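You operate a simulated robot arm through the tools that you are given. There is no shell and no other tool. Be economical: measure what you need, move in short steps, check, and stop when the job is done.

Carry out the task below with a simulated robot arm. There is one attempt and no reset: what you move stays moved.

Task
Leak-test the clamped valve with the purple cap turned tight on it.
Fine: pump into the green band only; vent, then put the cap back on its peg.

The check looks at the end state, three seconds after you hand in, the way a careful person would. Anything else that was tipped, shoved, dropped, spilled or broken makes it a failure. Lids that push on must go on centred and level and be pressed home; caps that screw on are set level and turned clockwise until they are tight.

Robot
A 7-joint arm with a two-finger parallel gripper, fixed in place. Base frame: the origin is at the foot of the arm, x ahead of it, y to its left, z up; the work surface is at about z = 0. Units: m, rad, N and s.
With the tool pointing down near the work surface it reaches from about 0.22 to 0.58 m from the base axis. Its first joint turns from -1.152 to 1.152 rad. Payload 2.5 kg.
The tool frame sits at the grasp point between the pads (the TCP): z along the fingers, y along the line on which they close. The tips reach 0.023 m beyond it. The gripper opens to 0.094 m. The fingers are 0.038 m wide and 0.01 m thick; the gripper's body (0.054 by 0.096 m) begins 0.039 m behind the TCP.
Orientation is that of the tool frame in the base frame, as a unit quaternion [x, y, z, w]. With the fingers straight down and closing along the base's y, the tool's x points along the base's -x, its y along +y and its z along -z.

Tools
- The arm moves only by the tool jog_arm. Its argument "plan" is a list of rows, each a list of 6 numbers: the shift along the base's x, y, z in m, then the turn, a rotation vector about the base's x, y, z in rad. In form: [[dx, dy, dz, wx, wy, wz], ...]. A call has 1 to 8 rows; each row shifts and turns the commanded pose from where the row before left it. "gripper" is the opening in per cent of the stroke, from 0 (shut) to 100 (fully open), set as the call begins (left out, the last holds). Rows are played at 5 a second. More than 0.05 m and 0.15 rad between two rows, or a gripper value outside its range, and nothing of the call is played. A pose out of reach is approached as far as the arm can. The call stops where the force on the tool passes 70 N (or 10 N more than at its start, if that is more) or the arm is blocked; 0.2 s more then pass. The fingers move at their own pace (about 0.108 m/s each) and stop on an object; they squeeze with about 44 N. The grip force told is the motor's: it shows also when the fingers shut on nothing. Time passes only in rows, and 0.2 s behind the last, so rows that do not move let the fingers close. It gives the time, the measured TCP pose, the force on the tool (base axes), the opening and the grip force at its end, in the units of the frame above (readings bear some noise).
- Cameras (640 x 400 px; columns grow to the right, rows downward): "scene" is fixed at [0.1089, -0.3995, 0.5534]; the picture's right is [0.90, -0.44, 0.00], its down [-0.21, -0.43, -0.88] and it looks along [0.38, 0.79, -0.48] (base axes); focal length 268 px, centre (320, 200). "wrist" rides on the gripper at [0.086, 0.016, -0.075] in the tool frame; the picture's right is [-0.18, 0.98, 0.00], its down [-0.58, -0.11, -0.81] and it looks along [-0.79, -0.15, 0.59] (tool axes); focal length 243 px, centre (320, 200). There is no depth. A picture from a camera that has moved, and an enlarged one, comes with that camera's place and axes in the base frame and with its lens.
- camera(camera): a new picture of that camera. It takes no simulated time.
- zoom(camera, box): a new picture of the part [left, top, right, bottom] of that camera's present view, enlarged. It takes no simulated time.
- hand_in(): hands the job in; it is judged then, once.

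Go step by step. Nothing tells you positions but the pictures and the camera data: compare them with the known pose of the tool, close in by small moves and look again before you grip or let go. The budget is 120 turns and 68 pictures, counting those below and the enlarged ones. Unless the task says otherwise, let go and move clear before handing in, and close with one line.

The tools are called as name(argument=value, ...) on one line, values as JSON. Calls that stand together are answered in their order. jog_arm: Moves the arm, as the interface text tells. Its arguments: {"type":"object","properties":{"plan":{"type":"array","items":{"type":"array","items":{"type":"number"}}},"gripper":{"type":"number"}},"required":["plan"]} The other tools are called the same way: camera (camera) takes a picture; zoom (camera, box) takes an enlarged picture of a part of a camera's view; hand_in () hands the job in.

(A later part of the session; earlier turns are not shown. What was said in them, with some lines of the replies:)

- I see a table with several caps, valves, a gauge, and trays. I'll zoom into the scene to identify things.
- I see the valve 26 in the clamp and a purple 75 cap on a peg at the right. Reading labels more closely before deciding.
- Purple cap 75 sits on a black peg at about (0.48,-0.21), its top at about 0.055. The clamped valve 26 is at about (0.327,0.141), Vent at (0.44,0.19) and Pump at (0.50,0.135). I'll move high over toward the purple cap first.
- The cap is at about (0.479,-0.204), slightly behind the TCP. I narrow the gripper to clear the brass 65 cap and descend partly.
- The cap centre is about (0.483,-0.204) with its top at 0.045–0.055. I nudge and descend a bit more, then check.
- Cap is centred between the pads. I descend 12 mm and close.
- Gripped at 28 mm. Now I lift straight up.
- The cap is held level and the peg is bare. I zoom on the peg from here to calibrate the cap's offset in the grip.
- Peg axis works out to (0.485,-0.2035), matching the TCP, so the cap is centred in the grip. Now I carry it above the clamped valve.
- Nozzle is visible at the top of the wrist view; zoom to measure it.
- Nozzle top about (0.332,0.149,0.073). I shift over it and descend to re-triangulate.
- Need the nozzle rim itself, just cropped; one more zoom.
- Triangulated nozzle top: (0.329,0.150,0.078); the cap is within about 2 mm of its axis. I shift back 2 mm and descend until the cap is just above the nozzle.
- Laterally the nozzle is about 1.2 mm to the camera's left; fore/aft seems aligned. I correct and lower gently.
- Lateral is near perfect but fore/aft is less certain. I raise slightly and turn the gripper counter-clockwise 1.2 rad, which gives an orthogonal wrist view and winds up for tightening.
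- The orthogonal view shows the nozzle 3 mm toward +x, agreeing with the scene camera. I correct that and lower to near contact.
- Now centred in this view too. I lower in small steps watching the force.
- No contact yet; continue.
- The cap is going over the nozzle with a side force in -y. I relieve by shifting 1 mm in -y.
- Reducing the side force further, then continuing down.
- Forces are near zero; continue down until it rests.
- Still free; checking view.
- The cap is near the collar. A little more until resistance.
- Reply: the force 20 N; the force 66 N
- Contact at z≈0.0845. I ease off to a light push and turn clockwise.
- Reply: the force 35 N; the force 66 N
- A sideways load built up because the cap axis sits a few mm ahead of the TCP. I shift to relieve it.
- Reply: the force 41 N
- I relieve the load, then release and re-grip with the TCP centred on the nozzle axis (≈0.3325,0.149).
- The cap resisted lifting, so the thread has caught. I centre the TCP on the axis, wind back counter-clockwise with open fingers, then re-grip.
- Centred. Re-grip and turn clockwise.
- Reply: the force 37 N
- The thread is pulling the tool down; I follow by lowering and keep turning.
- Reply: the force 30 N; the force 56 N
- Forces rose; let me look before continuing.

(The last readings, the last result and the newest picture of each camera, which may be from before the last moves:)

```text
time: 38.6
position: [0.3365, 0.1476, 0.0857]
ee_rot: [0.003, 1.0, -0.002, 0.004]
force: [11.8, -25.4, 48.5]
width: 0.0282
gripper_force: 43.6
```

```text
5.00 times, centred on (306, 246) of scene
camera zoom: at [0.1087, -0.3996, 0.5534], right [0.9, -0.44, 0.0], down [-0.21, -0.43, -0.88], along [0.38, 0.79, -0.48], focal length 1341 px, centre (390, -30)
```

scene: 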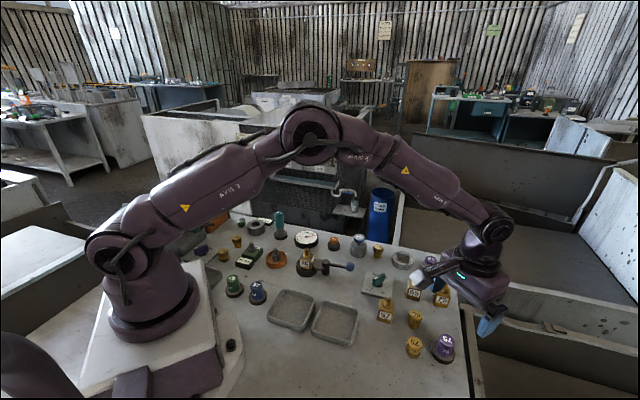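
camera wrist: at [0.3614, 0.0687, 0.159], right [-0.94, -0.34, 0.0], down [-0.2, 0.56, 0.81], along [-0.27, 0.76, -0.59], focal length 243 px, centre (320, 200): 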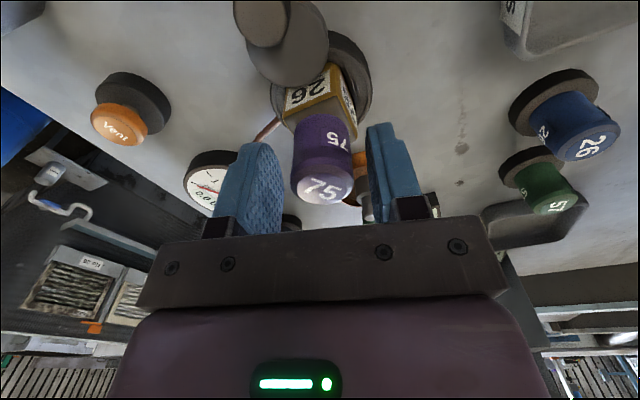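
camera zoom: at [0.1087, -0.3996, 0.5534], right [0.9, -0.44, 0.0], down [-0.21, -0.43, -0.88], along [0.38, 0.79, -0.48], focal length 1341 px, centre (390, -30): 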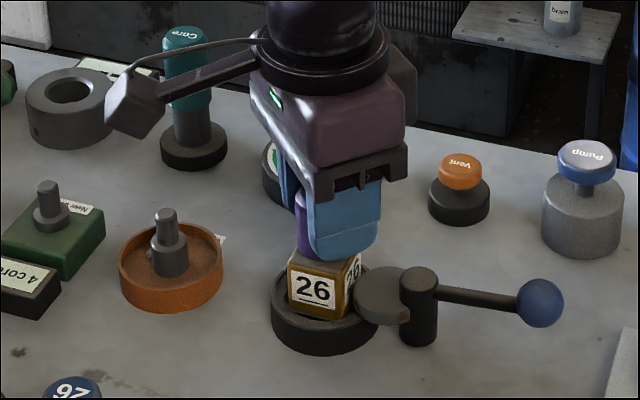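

The cap now sits low over the collar, with the fingers displaced off its axis. I release, recentre, wind back, and then do a final tightening.

jog_arm(plan=[[0, 0, 0.002, 0, 0, 0], [0, 0, 0, 0, 0, 0]])

jog_arm(plan=[[0, 0, 0, 0, 0, 0], [0, 0, 0, 0, 0, 0], [0, 0, 0, 0, 0, 0]], gripper=50)

zoom(camera="wrist", box=[240, 60, 400, 220])

```text
time: 39.2
position: [0.3356, 0.1485, 0.0838]
ee_rot: [0.003, 1.0, -0.001, 0.005]
force: [28.1, -18.9, 7.5]
width: 0.0282
gripper_force: 44.5
```

```text
time: 40.0
position: [0.3331, 0.1516, 0.0841]
ee_rot: [0.0, 1.0, 0.0, -0.001]
force: [-0.1, 0.9, -0.2]
width: 0.0472
gripper_force: 0.1
```

```text
2.50 times, centred on (320, 140) of wrist
camera zoom: at [0.2452, 0.1682, 0.1577], right [0.18, 0.98, 0.0], down [0.58, -0.11, 0.81], along [0.79, -0.15, -0.59], focal length 606 px, centre (320, 350)
```

zoom: 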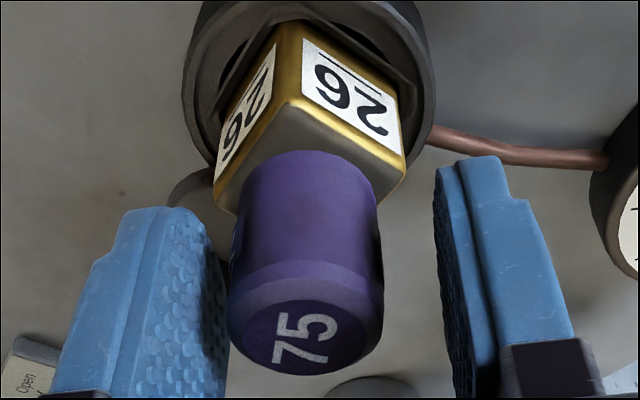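

The cap stands straight. I recentre by about 2 mm, lower 3 mm for a fuller grip, and wind back to yaw 2.1.

jog_arm(plan=[[-0.0005, -0.0018, -0.003, 0, 0, 0.15], [0, 0, 0, 0, 0, 0.15], [0, 0, 0, 0, 0, 0.15], [0, 0, 0, 0, 0, 0.15], [0, 0, 0, 0, 0, 0.15], [0, 0, 0, 0, 0, 0.15], [0, 0, 0, 0, 0, 0.15], [0, 0, 0, 0, 0, 0.15]])

jog_arm(plan=[[0, 0, 0, 0, 0, 0.15], [0, 0, 0, 0, 0, 0.15], [0, 0, 0, 0, 0, 0.07], [0, 0, 0, 0, 0, 0], [0, 0, 0, 0, 0, 0]])

zoom(camera="wrist", box=[240, 60, 400, 220])

```text
time: 41.8
position: [0.3335, 0.1503, 0.0809]
ee_rot: [-0.565, 0.825, 0.0, -0.001]
force: [-0.7, -0.1, 0.0]
width: 0.0472
gripper_force: 0.1
```

```text
time: 43.0
position: [0.3334, 0.1494, 0.0813]
ee_rot: [0.707, -0.707, 0.0, 0.001]
force: [-0.4, -0.2, 0.3]
width: 0.0469
gripper_force: 0.0
```

```text
2.50 times, centred on (320, 140) of wrist
camera zoom: at [0.3157, 0.0634, 0.1547], right [-0.98, 0.18, 0.0], down [0.11, 0.58, 0.81], along [0.15, 0.79, -0.59], focal length 606 px, centre (320, 350)
```

zoom: 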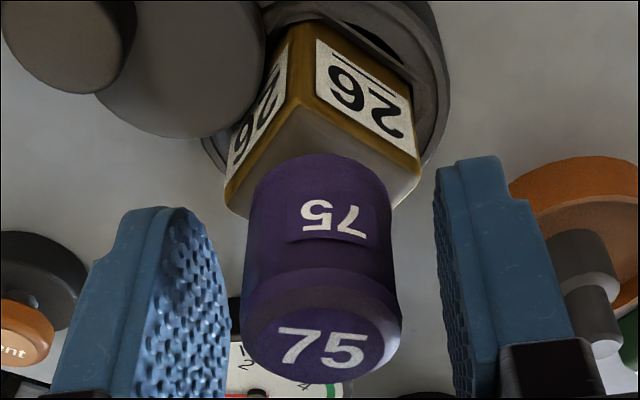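

Well centred. I grip and turn clockwise again, watching for it to tighten.

jog_arm(plan=[[-0.0006, 0.0003, 0, 0, 0, 0], [0, 0, 0, 0, 0, 0], [0, 0, 0, 0, 0, 0]], gripper=0)

jog_arm(plan=[[0, 0, 0, 0, 0, -0.15], [0, 0, 0, 0, 0, -0.15], [0, 0, 0, 0, 0, -0.15], [0, 0, 0, 0, 0, -0.15], [0, 0, 0, 0, 0, -0.15]])

jog_arm(plan=[[0, 0, 0, 0, 0, -0.15], [0, 0, 0, 0, 0, -0.15], [0, 0, 0, 0, 0, -0.15], [0, 0, 0, 0, 0, -0.15], [0, 0, 0, 0, 0, -0.15]])

zoom(camera="wrist", box=[240, 60, 400, 220])

```text
time: 43.8
position: [0.3329, 0.1492, 0.0811]
ee_rot: [-0.706, 0.708, -0.001, 0.0]
force: [7.2, -0.9, -11.5]
width: 0.0287
gripper_force: 43.5
```

```text
time: 45.0
position: [0.3319, 0.1475, 0.0814]
ee_rot: [-0.396, 0.918, 0.0, 0.0]
force: [10.6, -4.7, 2.4]
width: 0.0285
gripper_force: 43.8
```

```text
time: 46.2
position: [0.3322, 0.1477, 0.0816]
ee_rot: [-0.033, 0.999, -0.001, -0.001]
force: [6.9, -14.5, 1.0]
width: 0.0285
gripper_force: 43.5
```

```text
2.50 times, centred on (320, 140) of wrist
camera zoom: at [0.2439, 0.16, 0.1554], right [0.12, 0.99, 0.0], down [0.59, -0.07, 0.81], along [0.8, -0.1, -0.59], focal length 606 px, centre (320, 350)
```

zoom: 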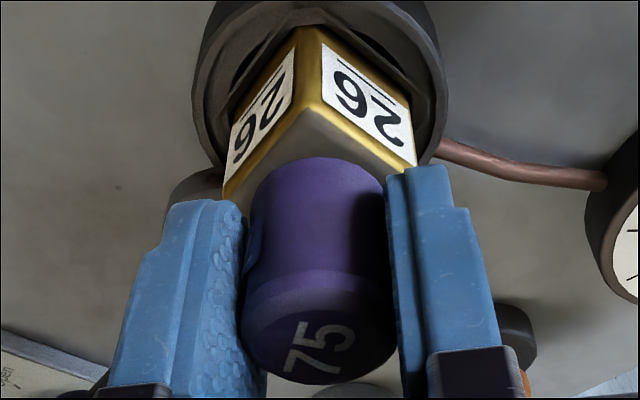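

The cap's marking did not turn with the gripper this time: it is tight and the fingers slipped around it. I release, raise clear, and head for the Pump button.

jog_arm(plan=[[0, 0, 0, 0, 0, 0], [0, 0, 0, 0, 0, 0], [0, 0, 0, 0, 0, 0]], gripper=55)

jog_arm(plan=[[0, 0, 0.02, 0, 0, 0], [0, 0, 0.03, 0, 0, 0], [0, 0, 0.03, 0, 0, 0], [0, 0, 0.02, 0, 0, 0], [0, 0, 0, 0, 0, 0]])

jog_arm(plan=[[0.045, -0.003, 0, 0, 0, 0], [0.045, -0.003, 0, 0, 0, -0.0], [0.045, -0.003, 0, 0, 0, 0], [0.025, -0.003, 0, 0, 0, -0.06], [0, 0, 0, 0, 0, 0]], gripper=0)

camera(camera="wrist")

zoom(camera="scene", box=[266, 186, 386, 286])

```text
time: 47.0
position: [0.3311, 0.1496, 0.0815]
ee_rot: [-0.035, 0.999, 0.0, 0.0]
force: [0.4, -0.6, -0.1]
width: 0.0517
gripper_force: 0.1
```

```text
time: 48.2
position: [0.3316, 0.1499, 0.1817]
ee_rot: [-0.035, 0.999, 0.001, 0.0]
force: [-0.7, 0.1, -0.2]
width: 0.0515
gripper_force: 0.1
```

```text
time: 49.4
position: [0.492, 0.136, 0.1812]
ee_rot: [-0.005, 1.0, -0.001, -0.001]
force: [0.3, 0.1, -0.2]
width: 0.0
gripper_force: 42.2
```

```text
24 pictures are left
camera wrist: at [0.4037, 0.1526, 0.2551], right [0.18, 0.98, 0.0], down [0.58, -0.1, 0.81], along [0.79, -0.14, -0.59], focal length 243 px, centre (320, 200)
```

wrist: 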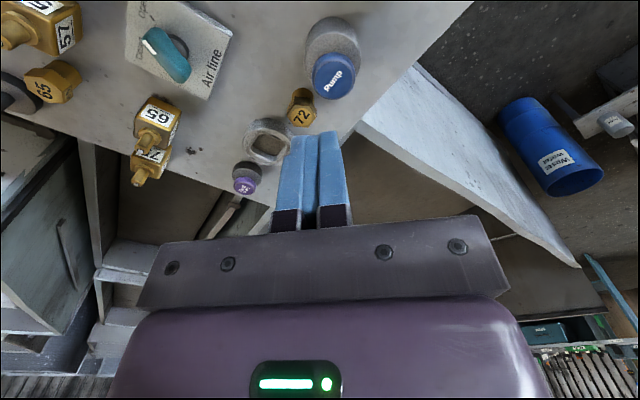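

```text
4.00 times, centred on (326, 236) of scene
camera zoom: at [0.1089, -0.3995, 0.5534], right [0.9, -0.44, 0.0], down [-0.21, -0.43, -0.88], along [0.38, 0.79, -0.48], focal length 1073 px, centre (296, 56)
```

zoom: 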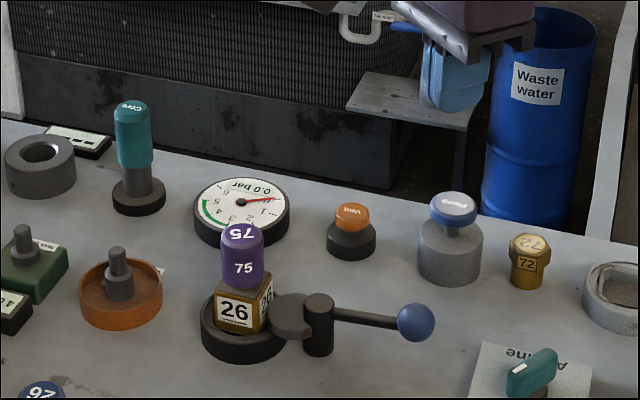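

The purple cap sits level on valve 26 and the gauge reads 0.0. The Pump button top is about (0.505,0.146,0.059); I move the closed fingers over it.

jog_arm(plan=[[0.013, 0.01, -0.03, 0, 0, 0], [0, 0, -0.04, 0, 0, 0], [0, 0, -0.015, 0, 0, 0], [0, 0, 0, 0, 0, 0]])

camera(camera="wrist")

zoom(camera="scene", box=[290, 200, 390, 270])

```text
time: 50.4
position: [0.5043, 0.1489, 0.0956]
ee_rot: [-0.005, 1.0, 0.0, 0.0]
force: [-0.1, -0.5, -0.6]
width: 0.0001
gripper_force: 42.8
```

```text
22 pictures are left
camera wrist: at [0.417, 0.1648, 0.1695], right [0.17, 0.98, 0.0], down [0.58, -0.1, 0.81], along [0.79, -0.14, -0.59], focal length 243 px, centre (320, 200)
```

wrist: 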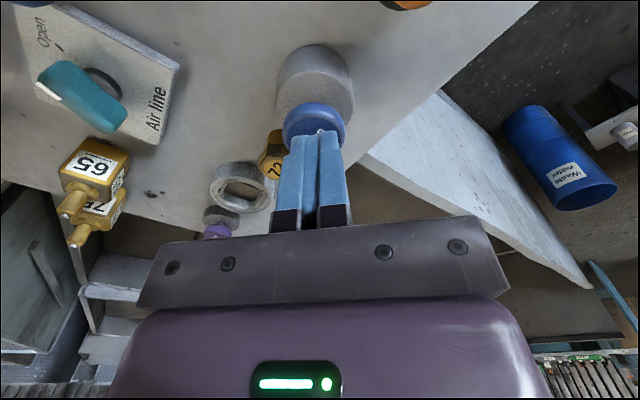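

```text
5.71 times, centred on (340, 235) of scene
camera zoom: at [0.1089, -0.3995, 0.5534], right [0.9, -0.44, 0.0], down [-0.21, -0.43, -0.88], along [0.38, 0.79, -0.48], focal length 1532 px, centre (206, 0)
```

zoom: 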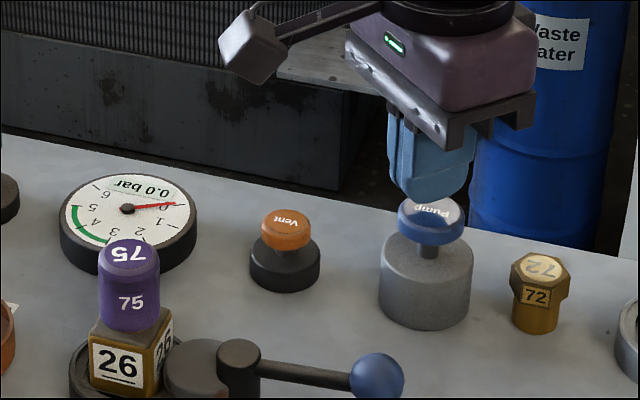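

Aligned over Pump. I press down gently in steps.

jog_arm(plan=[[-0.002, -0.001, -0.006, 0, 0, 0], [0, 0, -0.004, 0, 0, 0], [0, 0, -0.003, 0, 0, 0], [0, 0, -0.003, 0, 0, 0], [0, 0, 0, 0, 0, 0]])

zoom(camera="scene", box=[290, 200, 390, 270])

```text
time: 51.6
position: [0.5025, 0.1461, 0.0785]
ee_rot: [-0.005, 1.0, 0.0, 0.001]
force: [-0.6, -1.2, 2.7]
width: 0.0
gripper_force: 42.5
```

```text
5.71 times, centred on (340, 235) of scene
camera zoom: at [0.1089, -0.3995, 0.5534], right [0.9, -0.44, 0.0], down [-0.21, -0.43, -0.88], along [0.38, 0.79, -0.48], focal length 1532 px, centre (206, 0)
```

zoom: 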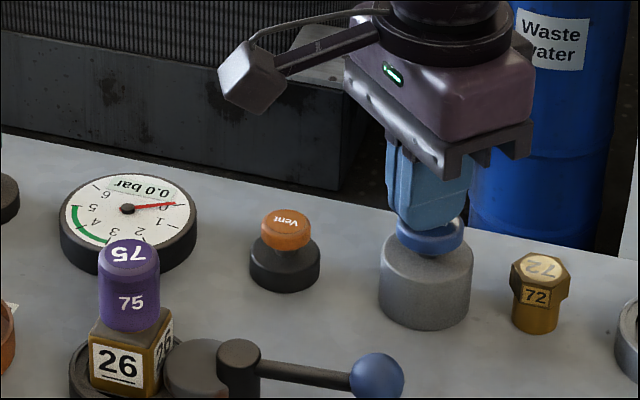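

Contact with the button at TCP z≈0.079. I press through one stroke and release back to the contact height, then check the gauge.

jog_arm(plan=[[0, 0, -0.003, 0, 0, 0], [0, 0, -0.003, 0, 0, 0], [0, 0, -0.002, 0, 0, 0], [0, 0, 0, 0, 0, 0]])

zoom(camera="scene", box=[290, 200, 390, 270])

```text
time: 52.6
position: [0.5029, 0.147, 0.0727]
ee_rot: [-0.005, 1.0, 0.0, 0.001]
force: [-1.0, 0.6, 6.7]
width: 0.0
gripper_force: 42.2
```

```text
5.71 times, centred on (340, 235) of scene
camera zoom: at [0.1088, -0.3995, 0.5534], right [0.9, -0.44, 0.0], down [-0.21, -0.43, -0.88], along [0.38, 0.79, -0.48], focal length 1532 px, centre (206, 0)
```

zoom: 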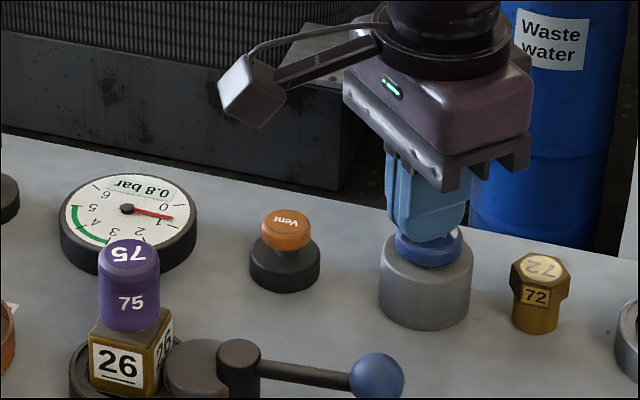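

One stroke gave 0.8 bar. I release and do one more to see the increment.

jog_arm(plan=[[0, 0, 0.005, 0, 0, 0], [0, 0, 0.006, 0, 0, 0], [0, 0, 0, 0, 0, 0], [0, 0, -0.005, 0, 0, 0], [0, 0, -0.003, 0, 0, 0], [0, 0, -0.003, 0, 0, 0], [0, 0, 0, 0, 0, 0]])

zoom(camera="scene", box=[290, 200, 390, 270])

```text
time: 54.2
position: [0.5027, 0.1469, 0.073]
ee_rot: [-0.005, 1.0, 0.001, 0.001]
force: [-2.5, -0.1, 6.2]
width: 0.0
gripper_force: 42.5
```

```text
5.71 times, centred on (340, 235) of scene
camera zoom: at [0.1088, -0.3995, 0.5534], right [0.9, -0.44, 0.0], down [-0.21, -0.43, -0.88], along [0.38, 0.79, -0.48], focal length 1532 px, centre (206, 0)
```

zoom: 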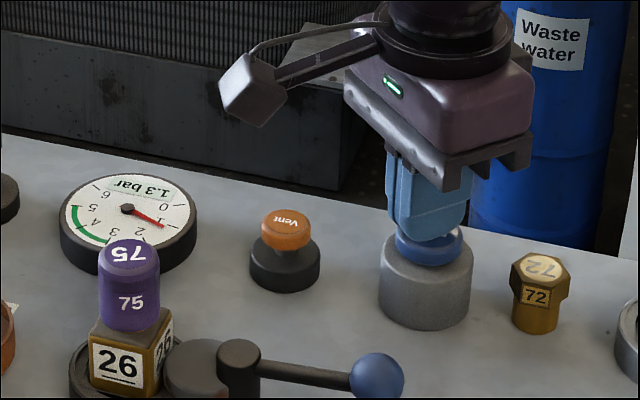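

Second stroke reads 1.3 bar. I'll do two quicker strokes, then read.

jog_arm(plan=[[0, 0, 0.011, 0, 0, 0], [0, 0, 0, 0, 0, 0], [0, 0, -0.011, 0, 0, 0], [0, 0, 0, 0, 0, 0], [0, 0, 0.011, 0, 0, 0], [0, 0, 0, 0, 0, 0], [0, 0, -0.011, 0, 0, 0], [0, 0, 0, 0, 0, 0]])

zoom(camera="scene", box=[290, 215, 330, 255])

```text
time: 56.0
position: [0.5032, 0.1462, 0.0728]
ee_rot: [-0.004, 1.0, 0.001, 0.001]
force: [-2.3, -0.8, 6.5]
width: 0.0
gripper_force: 42.6
```

```text
10.00 times, centred on (310, 235) of scene
camera zoom: at [0.1088, -0.3995, 0.5534], right [0.9, -0.44, 0.0], down [-0.21, -0.43, -0.88], along [0.38, 0.79, -0.48], focal length 2682 px, centre (420, -150)
```

zoom: 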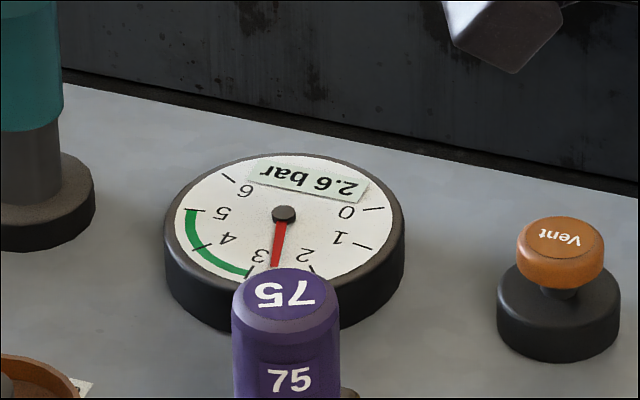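

2.6 bar; two more strokes should land near 3.9, inside the green 3–5 band.

jog_arm(plan=[[0, 0, 0.011, 0, 0, 0], [0, 0, 0, 0, 0, 0], [0, 0, -0.011, 0, 0, 0], [0, 0, 0, 0, 0, 0], [0, 0, 0.011, 0, 0, 0], [0, 0, 0, 0, 0, 0], [0, 0, -0.011, 0, 0, 0], [0, 0, 0, 0, 0, 0]])

zoom(camera="scene", box=[290, 215, 330, 255])

```text
time: 57.8
position: [0.5039, 0.1465, 0.0737]
ee_rot: [-0.006, 1.0, 0.0, 0.001]
force: [-1.0, -3.6, 5.9]
width: 0.0
gripper_force: 42.5
```

```text
10.00 times, centred on (310, 235) of scene
camera zoom: at [0.1088, -0.3995, 0.5534], right [0.9, -0.44, 0.0], down [-0.21, -0.43, -0.88], along [0.38, 0.79, -0.48], focal length 2682 px, centre (420, -150)
```

zoom: 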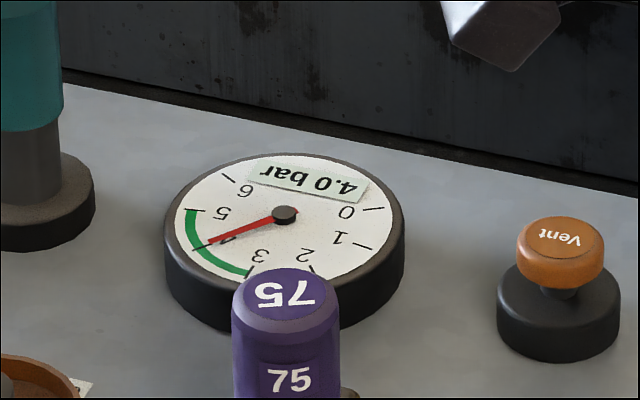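

4.0 bar, right in the band. I lift off and move above Vent while the pressure holds, then read the gauge.

jog_arm(plan=[[0, 0, 0.03, 0, 0, 0], [0, 0, 0.035, 0, 0, 0], [-0.029, 0.028, 0, 0, 0, 0], [-0.028, 0.028, 0, 0, 0, 0], [0, 0, 0, 0, 0, 0], [0, 0, 0, 0, 0, 0], [0, 0, 0, 0, 0, 0], [0, 0, 0, 0, 0, 0]])

camera(camera="wrist")

zoom(camera="scene", box=[285, 200, 365, 260])

```text
time: 59.6
position: [0.4445, 0.2039, 0.1371]
ee_rot: [-0.004, 1.0, 0.0, 0.0]
force: [0.1, 0.1, 0.9]
width: 0.0002
gripper_force: 42.5
```

```text
15 pictures are left
camera wrist: at [0.3568, 0.2193, 0.2108], right [0.17, 0.98, 0.0], down [0.58, -0.1, 0.81], along [0.79, -0.14, -0.59], focal length 243 px, centre (320, 200)
```

wrist: 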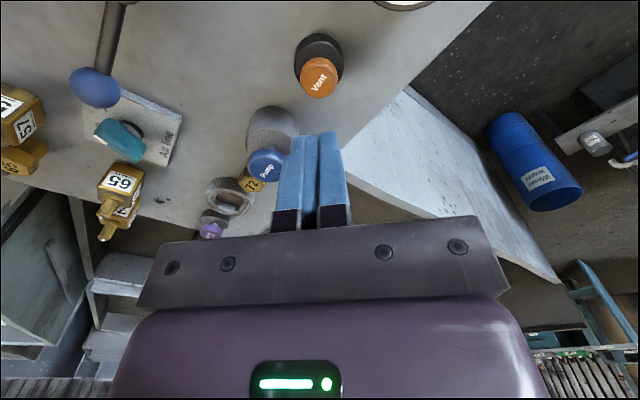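

```text
6.67 times, centred on (325, 230) of scene
camera zoom: at [0.1089, -0.3995, 0.5534], right [0.9, -0.44, 0.0], down [-0.21, -0.43, -0.88], along [0.38, 0.79, -0.48], focal length 1788 px, centre (287, 0)
```

zoom: 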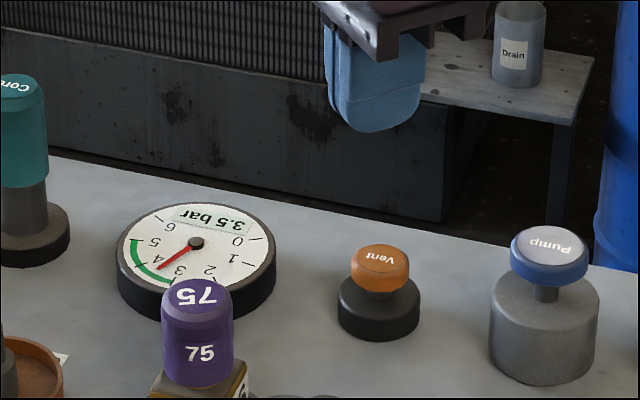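

The gauge fell from 4.0 to 3.5 bar in about 2 s: either the valve leaks or the cap isn't fully tight. To rule the cap out, I go back and re-tighten it once more.

jog_arm(plan=[[0, 0, 0.04, 0, 0, 0.15], [-0.037, -0.018, 0, 0, 0, 0.15], [-0.037, -0.018, 0, 0, 0, 0.15], [-0.037, -0.018, 0, 0, 0, 0.15], [0, 0, 0, 0, 0, 0.15], [0, 0, 0, 0, 0, 0.15], [0, 0, 0, 0, 0, 0.15], [0, 0, 0, 0, 0, 0.15]], gripper=55)

jog_arm(plan=[[0, 0, 0, 0, 0, 0.15], [0, 0, 0, 0, 0, 0.15], [0, 0, -0.02, 0, 0, 0.07], [0, 0, -0.02, 0, 0, 0], [0, 0, 0, 0, 0, 0]])

camera(camera="wrist")

```text
time: 61.4
position: [0.3348, 0.1484, 0.1769]
ee_rot: [-0.57, 0.822, 0.0, 0.0]
force: [-0.3, 0.2, 0.5]
width: 0.0518
gripper_force: 0.0
```

```text
time: 62.6
position: [0.3342, 0.1482, 0.1395]
ee_rot: [0.71, -0.704, 0.0, -0.001]
force: [0.1, -0.6, -0.4]
width: 0.052
gripper_force: 0.0
```

```text
13 pictures are left
camera wrist: at [0.3178, 0.062, 0.2124], right [-0.98, 0.17, 0.0], down [0.1, 0.58, 0.81], along [0.14, 0.79, -0.59], focal length 243 px, centre (320, 200)
```

wrist: 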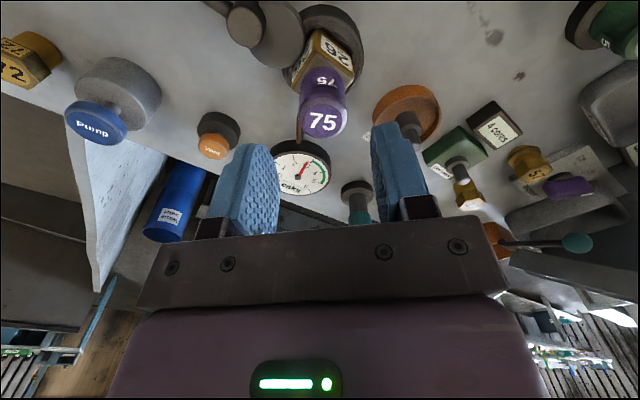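

Cap is centred laterally within 1 mm. I descend, grip and turn clockwise 1.5 rad.

jog_arm(plan=[[-0.0012, 0.001, -0.03, 0, 0, 0], [0, 0, -0.029, 0, 0, 0], [0, 0, 0, 0, 0, 0]])

jog_arm(plan=[[0, 0, 0, 0, 0, 0], [0, 0, 0, 0, 0, 0], [0, 0, 0, 0, 0, 0]], gripper=0)

jog_arm(plan=[[0, 0, 0, 0, 0, -0.15], [0, 0, 0, 0, 0, -0.15], [0, 0, 0, 0, 0, -0.15], [0, 0, 0, 0, 0, -0.15], [0, 0, 0, 0, 0, -0.15]])

camera(camera="wrist")

```text
time: 63.4
position: [0.3335, 0.1503, 0.0778]
ee_rot: [0.71, -0.704, -0.001, 0.0]
force: [0.1, 0.0, 0.0]
width: 0.0513
gripper_force: 0.0
```

```text
time: 64.2
position: [0.3326, 0.1509, 0.0781]
ee_rot: [0.709, -0.705, 0.0, 0.0]
force: [0.5, 0.8, -4.7]
width: 0.0286
gripper_force: 43.9
```

```text
time: 65.4
position: [0.3335, 0.1496, 0.078]
ee_rot: [-0.402, 0.916, -0.001, -0.001]
force: [-3.8, 2.7, 1.3]
width: 0.0288
gripper_force: 44.0
```

```text
12 pictures are left
camera wrist: at [0.2625, 0.0977, 0.1518], right [-0.6, 0.8, 0.0], down [0.47, 0.35, 0.81], along [0.65, 0.48, -0.59], focal length 243 px, centre (320, 200)
```

wrist: 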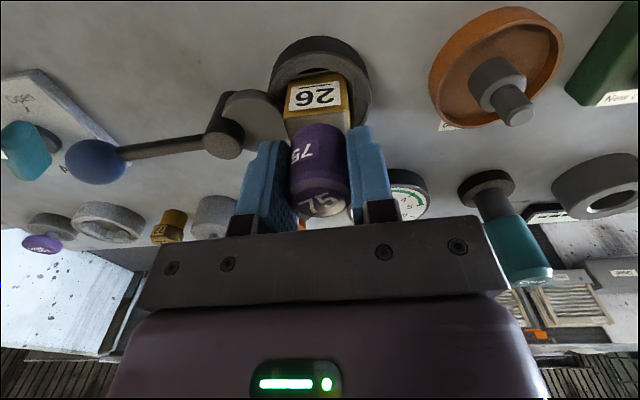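

The gripper slipped around the stationary cap again, so the cap is tight and the leak is the valve's own. I release, rise, and go to Vent.

jog_arm(plan=[[0, 0, 0, 0, 0, 0], [0, 0, 0, 0, 0, 0], [0, 0, 0, 0, 0, 0]], gripper=55)

jog_arm(plan=[[0, 0, 0.02, 0, 0, 0], [0, 0, 0.04, 0, 0, 0], [0, 0, 0.04, 0, 0, 0], [0.037, 0.018, 0, 0, 0, -0.15], [0.037, 0.018, 0, 0, 0, -0.15], [0.034, 0.016, 0, 0, 0, -0.15], [0, 0, 0, 0, 0, -0.15], [0, 0, 0, 0, 0, -0.15]])

jog_arm(plan=[[0, 0, -0.02, 0, 0, -0.07], [0, 0, -0.022, 0, 0, 0], [0, 0, 0, 0, 0, 0]], gripper=0)

```text
time: 66.2
position: [0.3345, 0.1498, 0.0786]
ee_rot: [-0.403, 0.915, 0.0, 0.0]
force: [0.0, 0.1, 0.5]
width: 0.0518
gripper_force: 0.0
```

```text
time: 68.0
position: [0.4422, 0.2004, 0.1787]
ee_rot: [-0.039, 0.999, 0.0, 0.0]
force: [0.3, -0.7, -0.1]
width: 0.0518
gripper_force: 0.0
```

```text
time: 68.8
position: [0.4421, 0.2014, 0.1373]
ee_rot: [-0.003, 1.0, 0.001, 0.001]
force: [0.6, 0.8, -0.4]
width: 0.0001
gripper_force: 42.7
```

Vent is at about (0.448,0.2045), top near 0.032. I descend onto it and press.

jog_arm(plan=[[0.0055, 0.003, -0.035, 0, 0, 0], [0, 0, -0.035, 0, 0, 0], [0, 0, -0.005, 0, 0, 0], [0, 0, -0.003, 0, 0, 0], [0, 0, 0, 0, 0, 0]])

zoom(camera="scene", box=[285, 205, 365, 265])

```text
time: 70.0
position: [0.4483, 0.205, 0.0586]
ee_rot: [-0.006, 1.0, 0.0, 0.0]
force: [1.4, -0.6, 1.0]
width: 0.0
gripper_force: 42.6
```

```text
6.67 times, centred on (325, 235) of scene
camera zoom: at [0.1089, -0.3995, 0.5534], right [0.9, -0.44, 0.0], down [-0.21, -0.43, -0.88], along [0.38, 0.79, -0.48], focal length 1788 px, centre (287, -33)
```

zoom: 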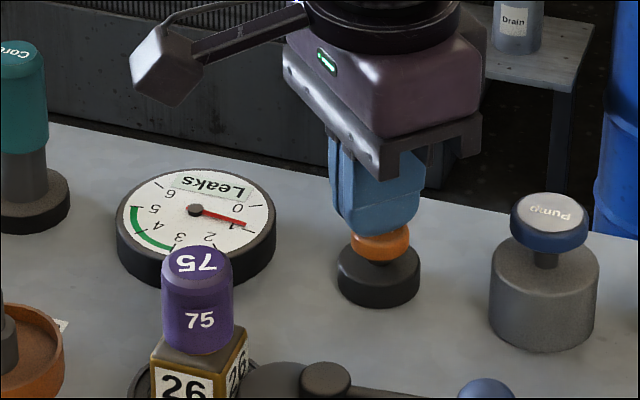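

The gauge has given its verdict, "Leaks", so the test registered. Now I press Vent down and hold it.

jog_arm(plan=[[0, 0, -0.003, 0, 0, 0], [0, 0, -0.003, 0, 0, 0], [0, 0, -0.002, 0, 0, 0], [0, 0, 0, 0, 0, 0], [0, 0, 0, 0, 0, 0], [0, 0, 0, 0, 0, 0], [0, 0, 0, 0, 0, 0], [0, 0, 0, 0, 0, 0]])

zoom(camera="scene", box=[285, 205, 365, 265])

```text
time: 71.8
position: [0.4489, 0.2044, 0.0516]
ee_rot: [-0.005, 1.0, 0.001, 0.001]
force: [-2.7, 3.3, 22.8]
width: 0.0
gripper_force: 42.4
```

```text
6.67 times, centred on (325, 235) of scene
camera zoom: at [0.1088, -0.3996, 0.5533], right [0.9, -0.44, 0.0], down [-0.21, -0.43, -0.88], along [0.38, 0.79, -0.48], focal length 1788 px, centre (287, -33)
```

zoom: 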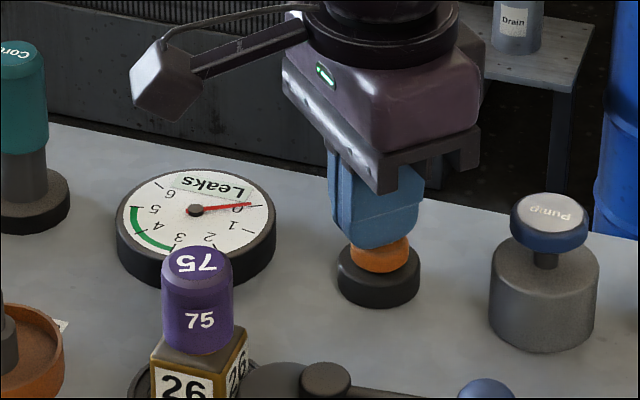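

Needle is at 0. I lift off Vent, go back over the cap with open fingers at yaw 0, ready to unscrew.

jog_arm(plan=[[0, 0, 0, 0, 0, 0], [0, 0, 0.03, 0, 0, 0], [0, 0, 0.05, 0, 0, 0], [0, 0, 0.05, 0, 0, 0], [-0.038, -0.018, 0, 0, 0, 0], [-0.038, -0.018, 0, 0, 0, 0], [-0.039, -0.0185, 0, 0, 0, 0], [0, 0, 0, 0, 0, 0]])

jog_arm(plan=[[0, 0, -0.02, 0, 0, 0], [0, 0, -0.02, 0, 0, 0], [0, 0, 0, 0, 0, 0]], gripper=55)

camera(camera="wrist")

```text
time: 73.6
position: [0.3308, 0.1507, 0.1825]
ee_rot: [-0.005, 1.0, 0.0, 0.0]
force: [0.2, 0.1, -0.6]
width: 0.0001
gripper_force: 42.7
```

```text
time: 74.4
position: [0.3329, 0.1501, 0.1419]
ee_rot: [-0.006, 1.0, 0.0, 0.0]
force: [-0.6, 0.4, 0.9]
width: 0.0519
gripper_force: 0.1
```

```text
9 pictures are left
camera wrist: at [0.2466, 0.166, 0.2158], right [0.17, 0.98, 0.0], down [0.58, -0.1, 0.81], along [0.79, -0.14, -0.59], focal length 243 px, centre (320, 200)
```

wrist: 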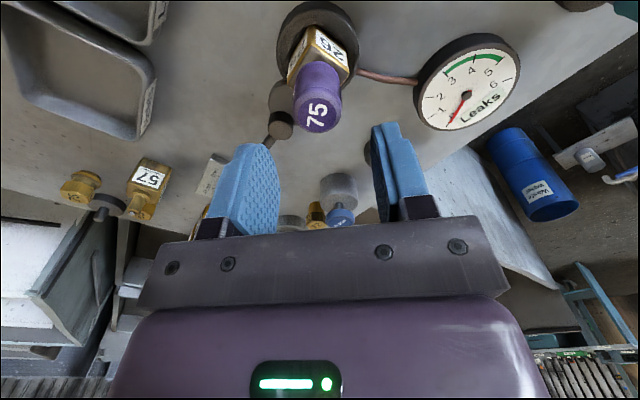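

The gauge is at 0 bar with "Leaks" shown. I descend, grip the cap, and unscrew counter-clockwise with gradual lift.

jog_arm(plan=[[0.0003, -0.0008, -0.03, 0, 0, 0], [0, 0, -0.0285, 0, 0, 0], [0, 0, 0, 0, 0, 0]])

jog_arm(plan=[[0, 0, 0, 0, 0, 0], [0, 0, 0, 0, 0, 0], [0, 0, 0, 0, 0, 0]], gripper=0)

jog_arm(plan=[[0, 0, 0, 0, 0, 0.15], [0, 0, 0, 0, 0, 0.15], [0, 0, 0.0001, 0, 0, 0.15], [0, 0, 0.0001, 0, 0, 0.15], [0, 0, 0.0001, 0, 0, 0.15], [0, 0, 0.0001, 0, 0, 0.15], [0, 0, 0.0001, 0, 0, 0.15]])

```text
time: 75.2
position: [0.334, 0.1489, 0.0815]
ee_rot: [-0.005, 1.0, 0.0, 0.0]
force: [1.3, -0.2, -0.1]
width: 0.0518
gripper_force: 0.1
```

```text
time: 76.0
position: [0.3322, 0.1493, 0.0824]
ee_rot: [-0.005, 1.0, 0.0, 0.0]
force: [0.2, -4.9, -1.2]
width: 0.0284
gripper_force: 44.4
```

```text
time: 77.6
position: [0.3325, 0.149, 0.0825]
ee_rot: [-0.506, 0.862, 0.0, 0.0]
force: [-0.2, 0.4, 0.1]
width: 0.0285
gripper_force: 44.1
```

Forces are small. I continue turning to yaw ~2.1 and then look.

jog_arm(plan=[[0, 0, 0.0001, 0, 0, 0.15], [0, 0, 0.0001, 0, 0, 0.15], [0, 0, 0.0001, 0, 0, 0.15], [0, 0, 0.0001, 0, 0, 0.15], [0, 0, 0.0001, 0, 0, 0.15], [0, 0, 0.0001, 0, 0, 0.15], [0, 0, 0, 0, 0, 0.15]])

camera(camera="wrist")

```text
time: 79.2
position: [0.3327, 0.149, 0.0836]
ee_rot: [0.87, -0.492, -0.001, 0.0]
force: [0.4, 0.8, -0.7]
width: 0.0284
gripper_force: 43.7
```

```text
8 pictures are left
camera wrist: at [0.3617, 0.0673, 0.1566], right [-0.94, -0.35, 0.0], down [-0.21, 0.55, 0.81], along [-0.28, 0.76, -0.59], focal length 243 px, centre (320, 200)
```

wrist: 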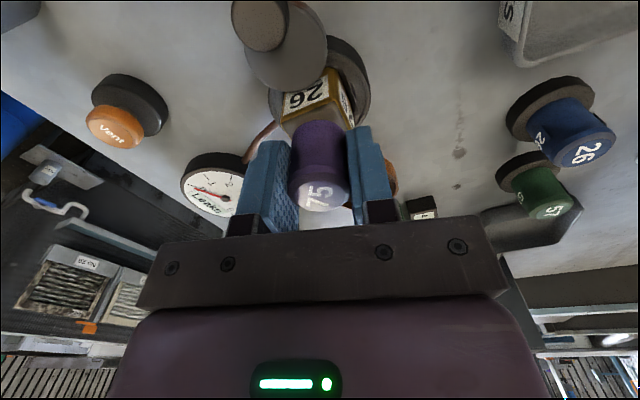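

The marking turned with the gripper, so it unscrewed about 2 rad. I try a gentle lift.

jog_arm(plan=[[0, 0, 0.001, 0, 0, 0], [0, 0, 0.001, 0, 0, 0], [0, 0, 0, 0, 0, 0]])

```text
time: 80.0
position: [0.3324, 0.1497, 0.085]
ee_rot: [0.869, -0.494, -0.001, 0.0]
force: [-0.4, 0.7, 0.2]
width: 0.0284
gripper_force: 43.7
```

Free. Lifting straight off.

jog_arm(plan=[[0, 0, 0.003, 0, 0, 0], [0, 0, 0.003, 0, 0, 0], [0, 0, 0.004, 0, 0, 0], [0, 0, 0, 0, 0, 0]])

jog_arm(plan=[[0, 0, 0.01, 0, 0, 0], [0, 0, 0.02, 0, 0, 0], [0, 0, 0.03, 0, 0, -0.15], [0, 0, 0.04, 0, 0, -0.15], [0, 0, 0, 0, 0, -0.15], [0, 0, 0, 0, 0, -0.15], [0, 0, 0, 0, 0, -0.15], [0, 0, 0, 0, 0, -0.15]])

zoom(camera="scene", box=[266, 186, 386, 286])

```text
time: 81.0
position: [0.3321, 0.1494, 0.094]
ee_rot: [0.869, -0.494, -0.001, 0.001]
force: [-0.2, -0.5, -0.9]
width: 0.0285
gripper_force: 43.8
```

```text
time: 82.8
position: [0.3327, 0.1492, 0.1943]
ee_rot: [-0.568, 0.823, 0.0, 0.0]
force: [0.1, -0.8, -0.6]
width: 0.0282
gripper_force: 44.2
```

```text
4.00 times, centred on (326, 236) of scene
camera zoom: at [0.1089, -0.3995, 0.5534], right [0.9, -0.44, 0.0], down [-0.21, -0.43, -0.88], along [0.38, 0.79, -0.48], focal length 1073 px, centre (296, 56)
```

zoom: 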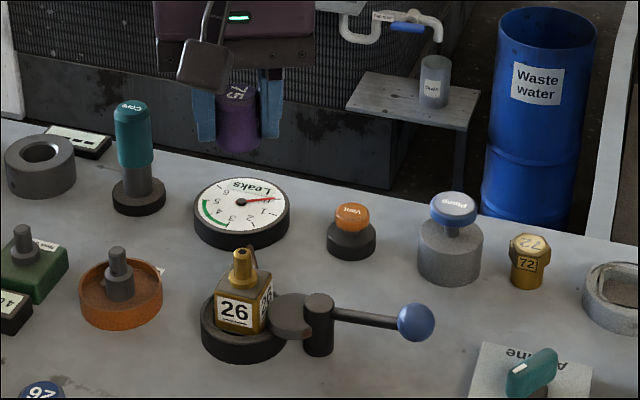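

The cap is off and the valve undisturbed. I carry it to the peg at (0.485,-0.2035), turning back to yaw 0.

jog_arm(plan=[[0.019, -0.0441, 0, 0, 0, -0.15], [0.019, -0.0441, 0, 0, 0, -0.15], [0.019, -0.0441, 0, 0, 0, -0.15], [0.019, -0.0441, 0, 0, 0, -0.15], [0.019, -0.0441, 0, 0, 0, -0.15], [0.019, -0.0441, 0, 0, 0, -0.15], [0.019, -0.0441, 0, 0, 0, -0.15], [0.019, -0.0441, 0, 0, 0, -0.15]])

jog_arm(plan=[[0, 0, -0.04, 0, 0, 0], [0, 0, -0.04, 0, 0, 0], [0, 0, 0, 0, 0, 0], [0, 0, 0, 0, 0, 0]])

camera(camera="wrist")

```text
time: 84.6
position: [0.4837, -0.2048, 0.1952]
ee_rot: [-0.003, 1.0, 0.001, -0.001]
force: [-0.5, 0.2, 0.0]
width: 0.0284
gripper_force: 44.1
```

```text
time: 85.6
position: [0.4837, -0.2046, 0.1145]
ee_rot: [-0.005, 1.0, 0.0, -0.001]
force: [-0.1, 1.2, -0.3]
width: 0.0283
gripper_force: 44.1
```

```text
6 pictures are left
camera wrist: at [0.397, -0.1876, 0.1901], right [0.17, 0.98, 0.0], down [0.58, -0.1, 0.81], along [0.79, -0.14, -0.59], focal length 243 px, centre (320, 200)
```

wrist: 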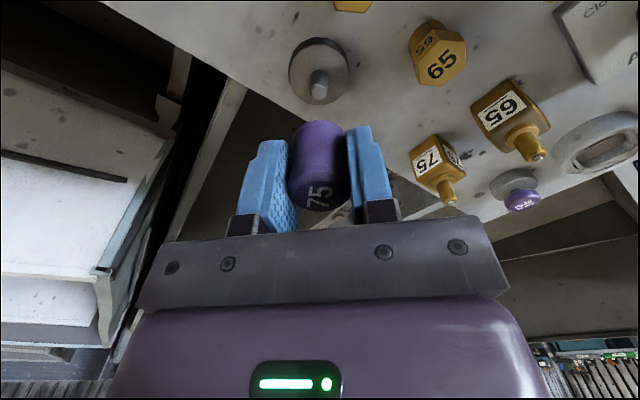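

Lateral alignment to the peg is good; fore/aft I verify with a turned view again (after a 2.5 mm forward shift).

jog_arm(plan=[[0.0025, 0, 0, 0, 0, 0.15], [0, 0, 0, 0, 0, 0.15], [0, 0, 0, 0, 0, 0.15], [0, 0, 0, 0, 0, 0.15], [0, 0, -0.01, 0, 0, 0.15], [0, 0, -0.01, 0, 0, 0.15], [0, 0, -0.005, 0, 0, 0.15], [0, 0, 0, 0, 0, 0.15]])

jog_arm(plan=[[0, 0, 0, 0, 0, 0.15], [0, 0, 0, 0, 0, 0.15], [0, 0, 0, 0, 0, 0], [0, 0, 0, 0, 0, 0]])

zoom(camera="wrist", box=[240, 70, 400, 170])

```text
time: 87.4
position: [0.4863, -0.2037, 0.0894]
ee_rot: [-0.57, 0.822, 0.0, 0.0]
force: [-0.1, 0.6, -0.6]
width: 0.0284
gripper_force: 43.6
```

```text
time: 88.4
position: [0.486, -0.2028, 0.0904]
ee_rot: [-0.685, 0.728, 0.0, 0.001]
force: [-0.2, -0.1, 0.0]
width: 0.0283
gripper_force: 43.5
```

```text
4.00 times, centred on (320, 120) of wrist
camera zoom: at [0.4638, -0.2886, 0.1642], right [-0.97, 0.24, 0.0], down [0.14, 0.57, 0.81], along [0.2, 0.78, -0.59], focal length 970 px, centre (320, 520)
```

zoom: 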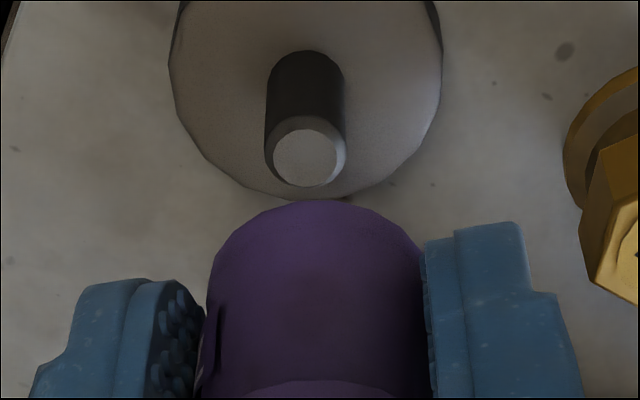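

The peg is 2 mm further in +x. I correct and lower over the pin gently.

jog_arm(plan=[[0.002, -0.0005, -0.01, 0, 0, 0], [0, 0, -0.01, 0, 0, 0], [0, 0, -0.006, 0, 0, 0], [0, 0, -0.003, 0, 0, 0], [0, 0, -0.003, 0, 0, 0], [0, 0, 0, 0, 0, 0]])

jog_arm(plan=[[0, 0, -0.002, 0, 0, 0], [0, 0, -0.002, 0, 0, 0], [0, 0, -0.002, 0, 0, 0], [0, 0, 0, 0, 0, 0]])

```text
time: 89.8
position: [0.4885, -0.2047, 0.0589]
ee_rot: [-0.685, 0.728, 0.0, 0.0]
force: [-0.1, -0.1, -0.2]
width: 0.0281
gripper_force: 44.5
```

```text
time: 90.8
position: [0.4887, -0.2035, 0.0508]
ee_rot: [-0.685, 0.728, 0.0, 0.0]
force: [-0.6, -0.1, 0.4]
width: 0.0282
gripper_force: 44.0
```

No contact so far, so the pin is inside the bore. Continue down to the seat.

jog_arm(plan=[[0, 0, -0.003, 0, 0, 0], [0, 0, -0.003, 0, 0, 0], [0, 0, -0.002, 0, 0, 0], [0, 0, 0, 0, 0, 0]])

jog_arm(plan=[[0, 0, -0.001, 0, 0, 0], [0, 0, -0.001, 0, 0, 0], [0, 0, 0, 0, 0, 0]])

zoom(camera="wrist", box=[240, 70, 400, 170])

```text
time: 91.8
position: [0.4893, -0.2032, 0.0436]
ee_rot: [-0.685, 0.729, 0.0, 0.0]
force: [0.1, -0.2, -1.2]
width: 0.0281
gripper_force: 44.0
```

```text
time: 92.6
position: [0.4883, -0.2048, 0.0424]
ee_rot: [-0.685, 0.729, 0.0, 0.0]
force: [-0.2, -0.1, 0.2]
width: 0.0282
gripper_force: 44.0
```

```text
4.00 times, centred on (320, 120) of wrist
camera zoom: at [0.4668, -0.289, 0.1159], right [-0.97, 0.24, 0.0], down [0.14, 0.57, 0.81], along [0.2, 0.78, -0.59], focal length 970 px, centre (320, 520)
```

zoom: 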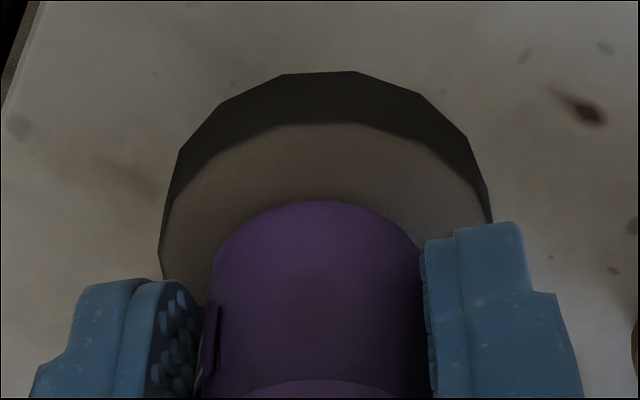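

The cap is over the peg, nearly seated. Lower in 1 mm steps until contact.

jog_arm(plan=[[0, 0, -0.001, 0, 0, 0], [0, 0, -0.001, 0, 0, 0], [0, 0, 0, 0, 0, 0]])

jog_arm(plan=[[0, 0, -0.001, 0, 0, 0], [0, 0, 0, 0, 0, 0]])

jog_arm(plan=[[0, 0, -0.001, 0, 0, 0], [0, 0, 0, 0, 0, 0]])

```text
time: 93.4
position: [0.4905, -0.2034, 0.0391]
ee_rot: [-0.685, 0.728, -0.001, 0.0]
force: [0.4, 0.0, -1.0]
width: 0.0284
gripper_force: 43.9
```

```text
time: 94.0
position: [0.4893, -0.2039, 0.0396]
ee_rot: [-0.685, 0.729, 0.001, 0.0]
force: [0.0, 0.4, 1.6]
width: 0.0285
gripper_force: 44.0
```

```text
time: 94.6
position: [0.49, -0.2031, 0.0398]
ee_rot: [-0.685, 0.728, -0.001, 0.0]
force: [-4.1, 2.5, 16.2]
width: 0.0284
gripper_force: 44.5
```

Seated (16 N upward). I open just enough, then rise clear.

jog_arm(plan=[[0, 0, 0.0005, 0, 0, 0], [0, 0, 0, 0, 0, 0], [0, 0, 0, 0, 0, 0]], gripper=44)

jog_arm(plan=[[0, 0, 0.01, 0, 0, 0], [0, 0, 0.02, 0, 0, 0], [0, 0, 0.03, 0, 0, 0], [0, 0, 0.04, 0, 0, 0], [0, 0, 0.04, 0, 0, 0], [-0.04, 0.02, 0.02, 0, 0, 0], [-0.04, 0.02, 0, 0, 0, 0], [0, 0, 0, 0, 0, 0]])

zoom(camera="scene", box=[390, 290, 490, 370])

camera(camera="scene")

```text
time: 95.4
position: [0.4876, -0.204, 0.0383]
ee_rot: [-0.685, 0.729, 0.0, 0.0]
force: [-0.3, 0.3, 0.7]
width: 0.0415
gripper_force: 0.0
```

```text
time: 97.2
position: [0.4085, -0.1637, 0.1996]
ee_rot: [-0.685, 0.729, 0.0, 0.0]
force: [0.8, -0.5, -0.6]
width: 0.0414
gripper_force: 0.0
```

```text
5.00 times, centred on (440, 330) of scene
camera zoom: at [0.1088, -0.3995, 0.5534], right [0.9, -0.44, 0.0], down [-0.21, -0.43, -0.88], along [0.38, 0.79, -0.48], focal length 1341 px, centre (-280, -450)
```

zoom: 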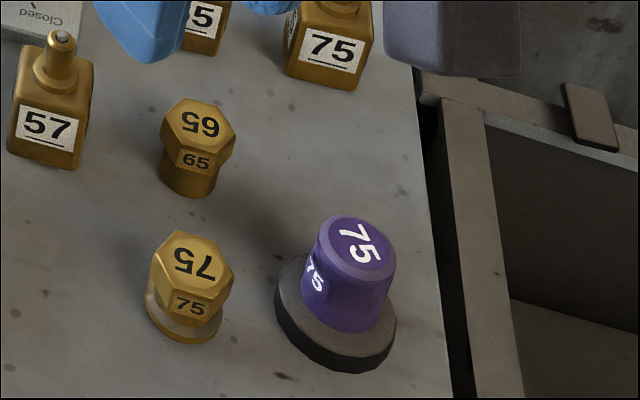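

```text
2 pictures are left
```

scene: 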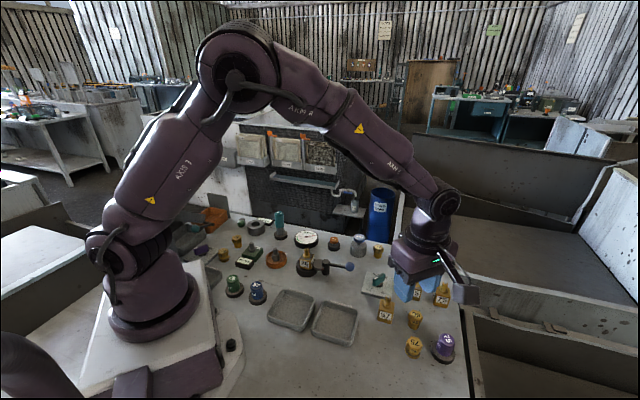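

The cap is seated level on its peg, the gauge is vented to 0, nothing else has moved, and the arm is clear. Handing in.

hand_in()

```text
The job is handed in.
```

I leak-tested clamped valve 26 with the purple cap turned tight. It was pumped to 4.0 bar, in the green band, and the gauge's verdict was "Leaks". I then vented it to zero and put the cap back on its peg.
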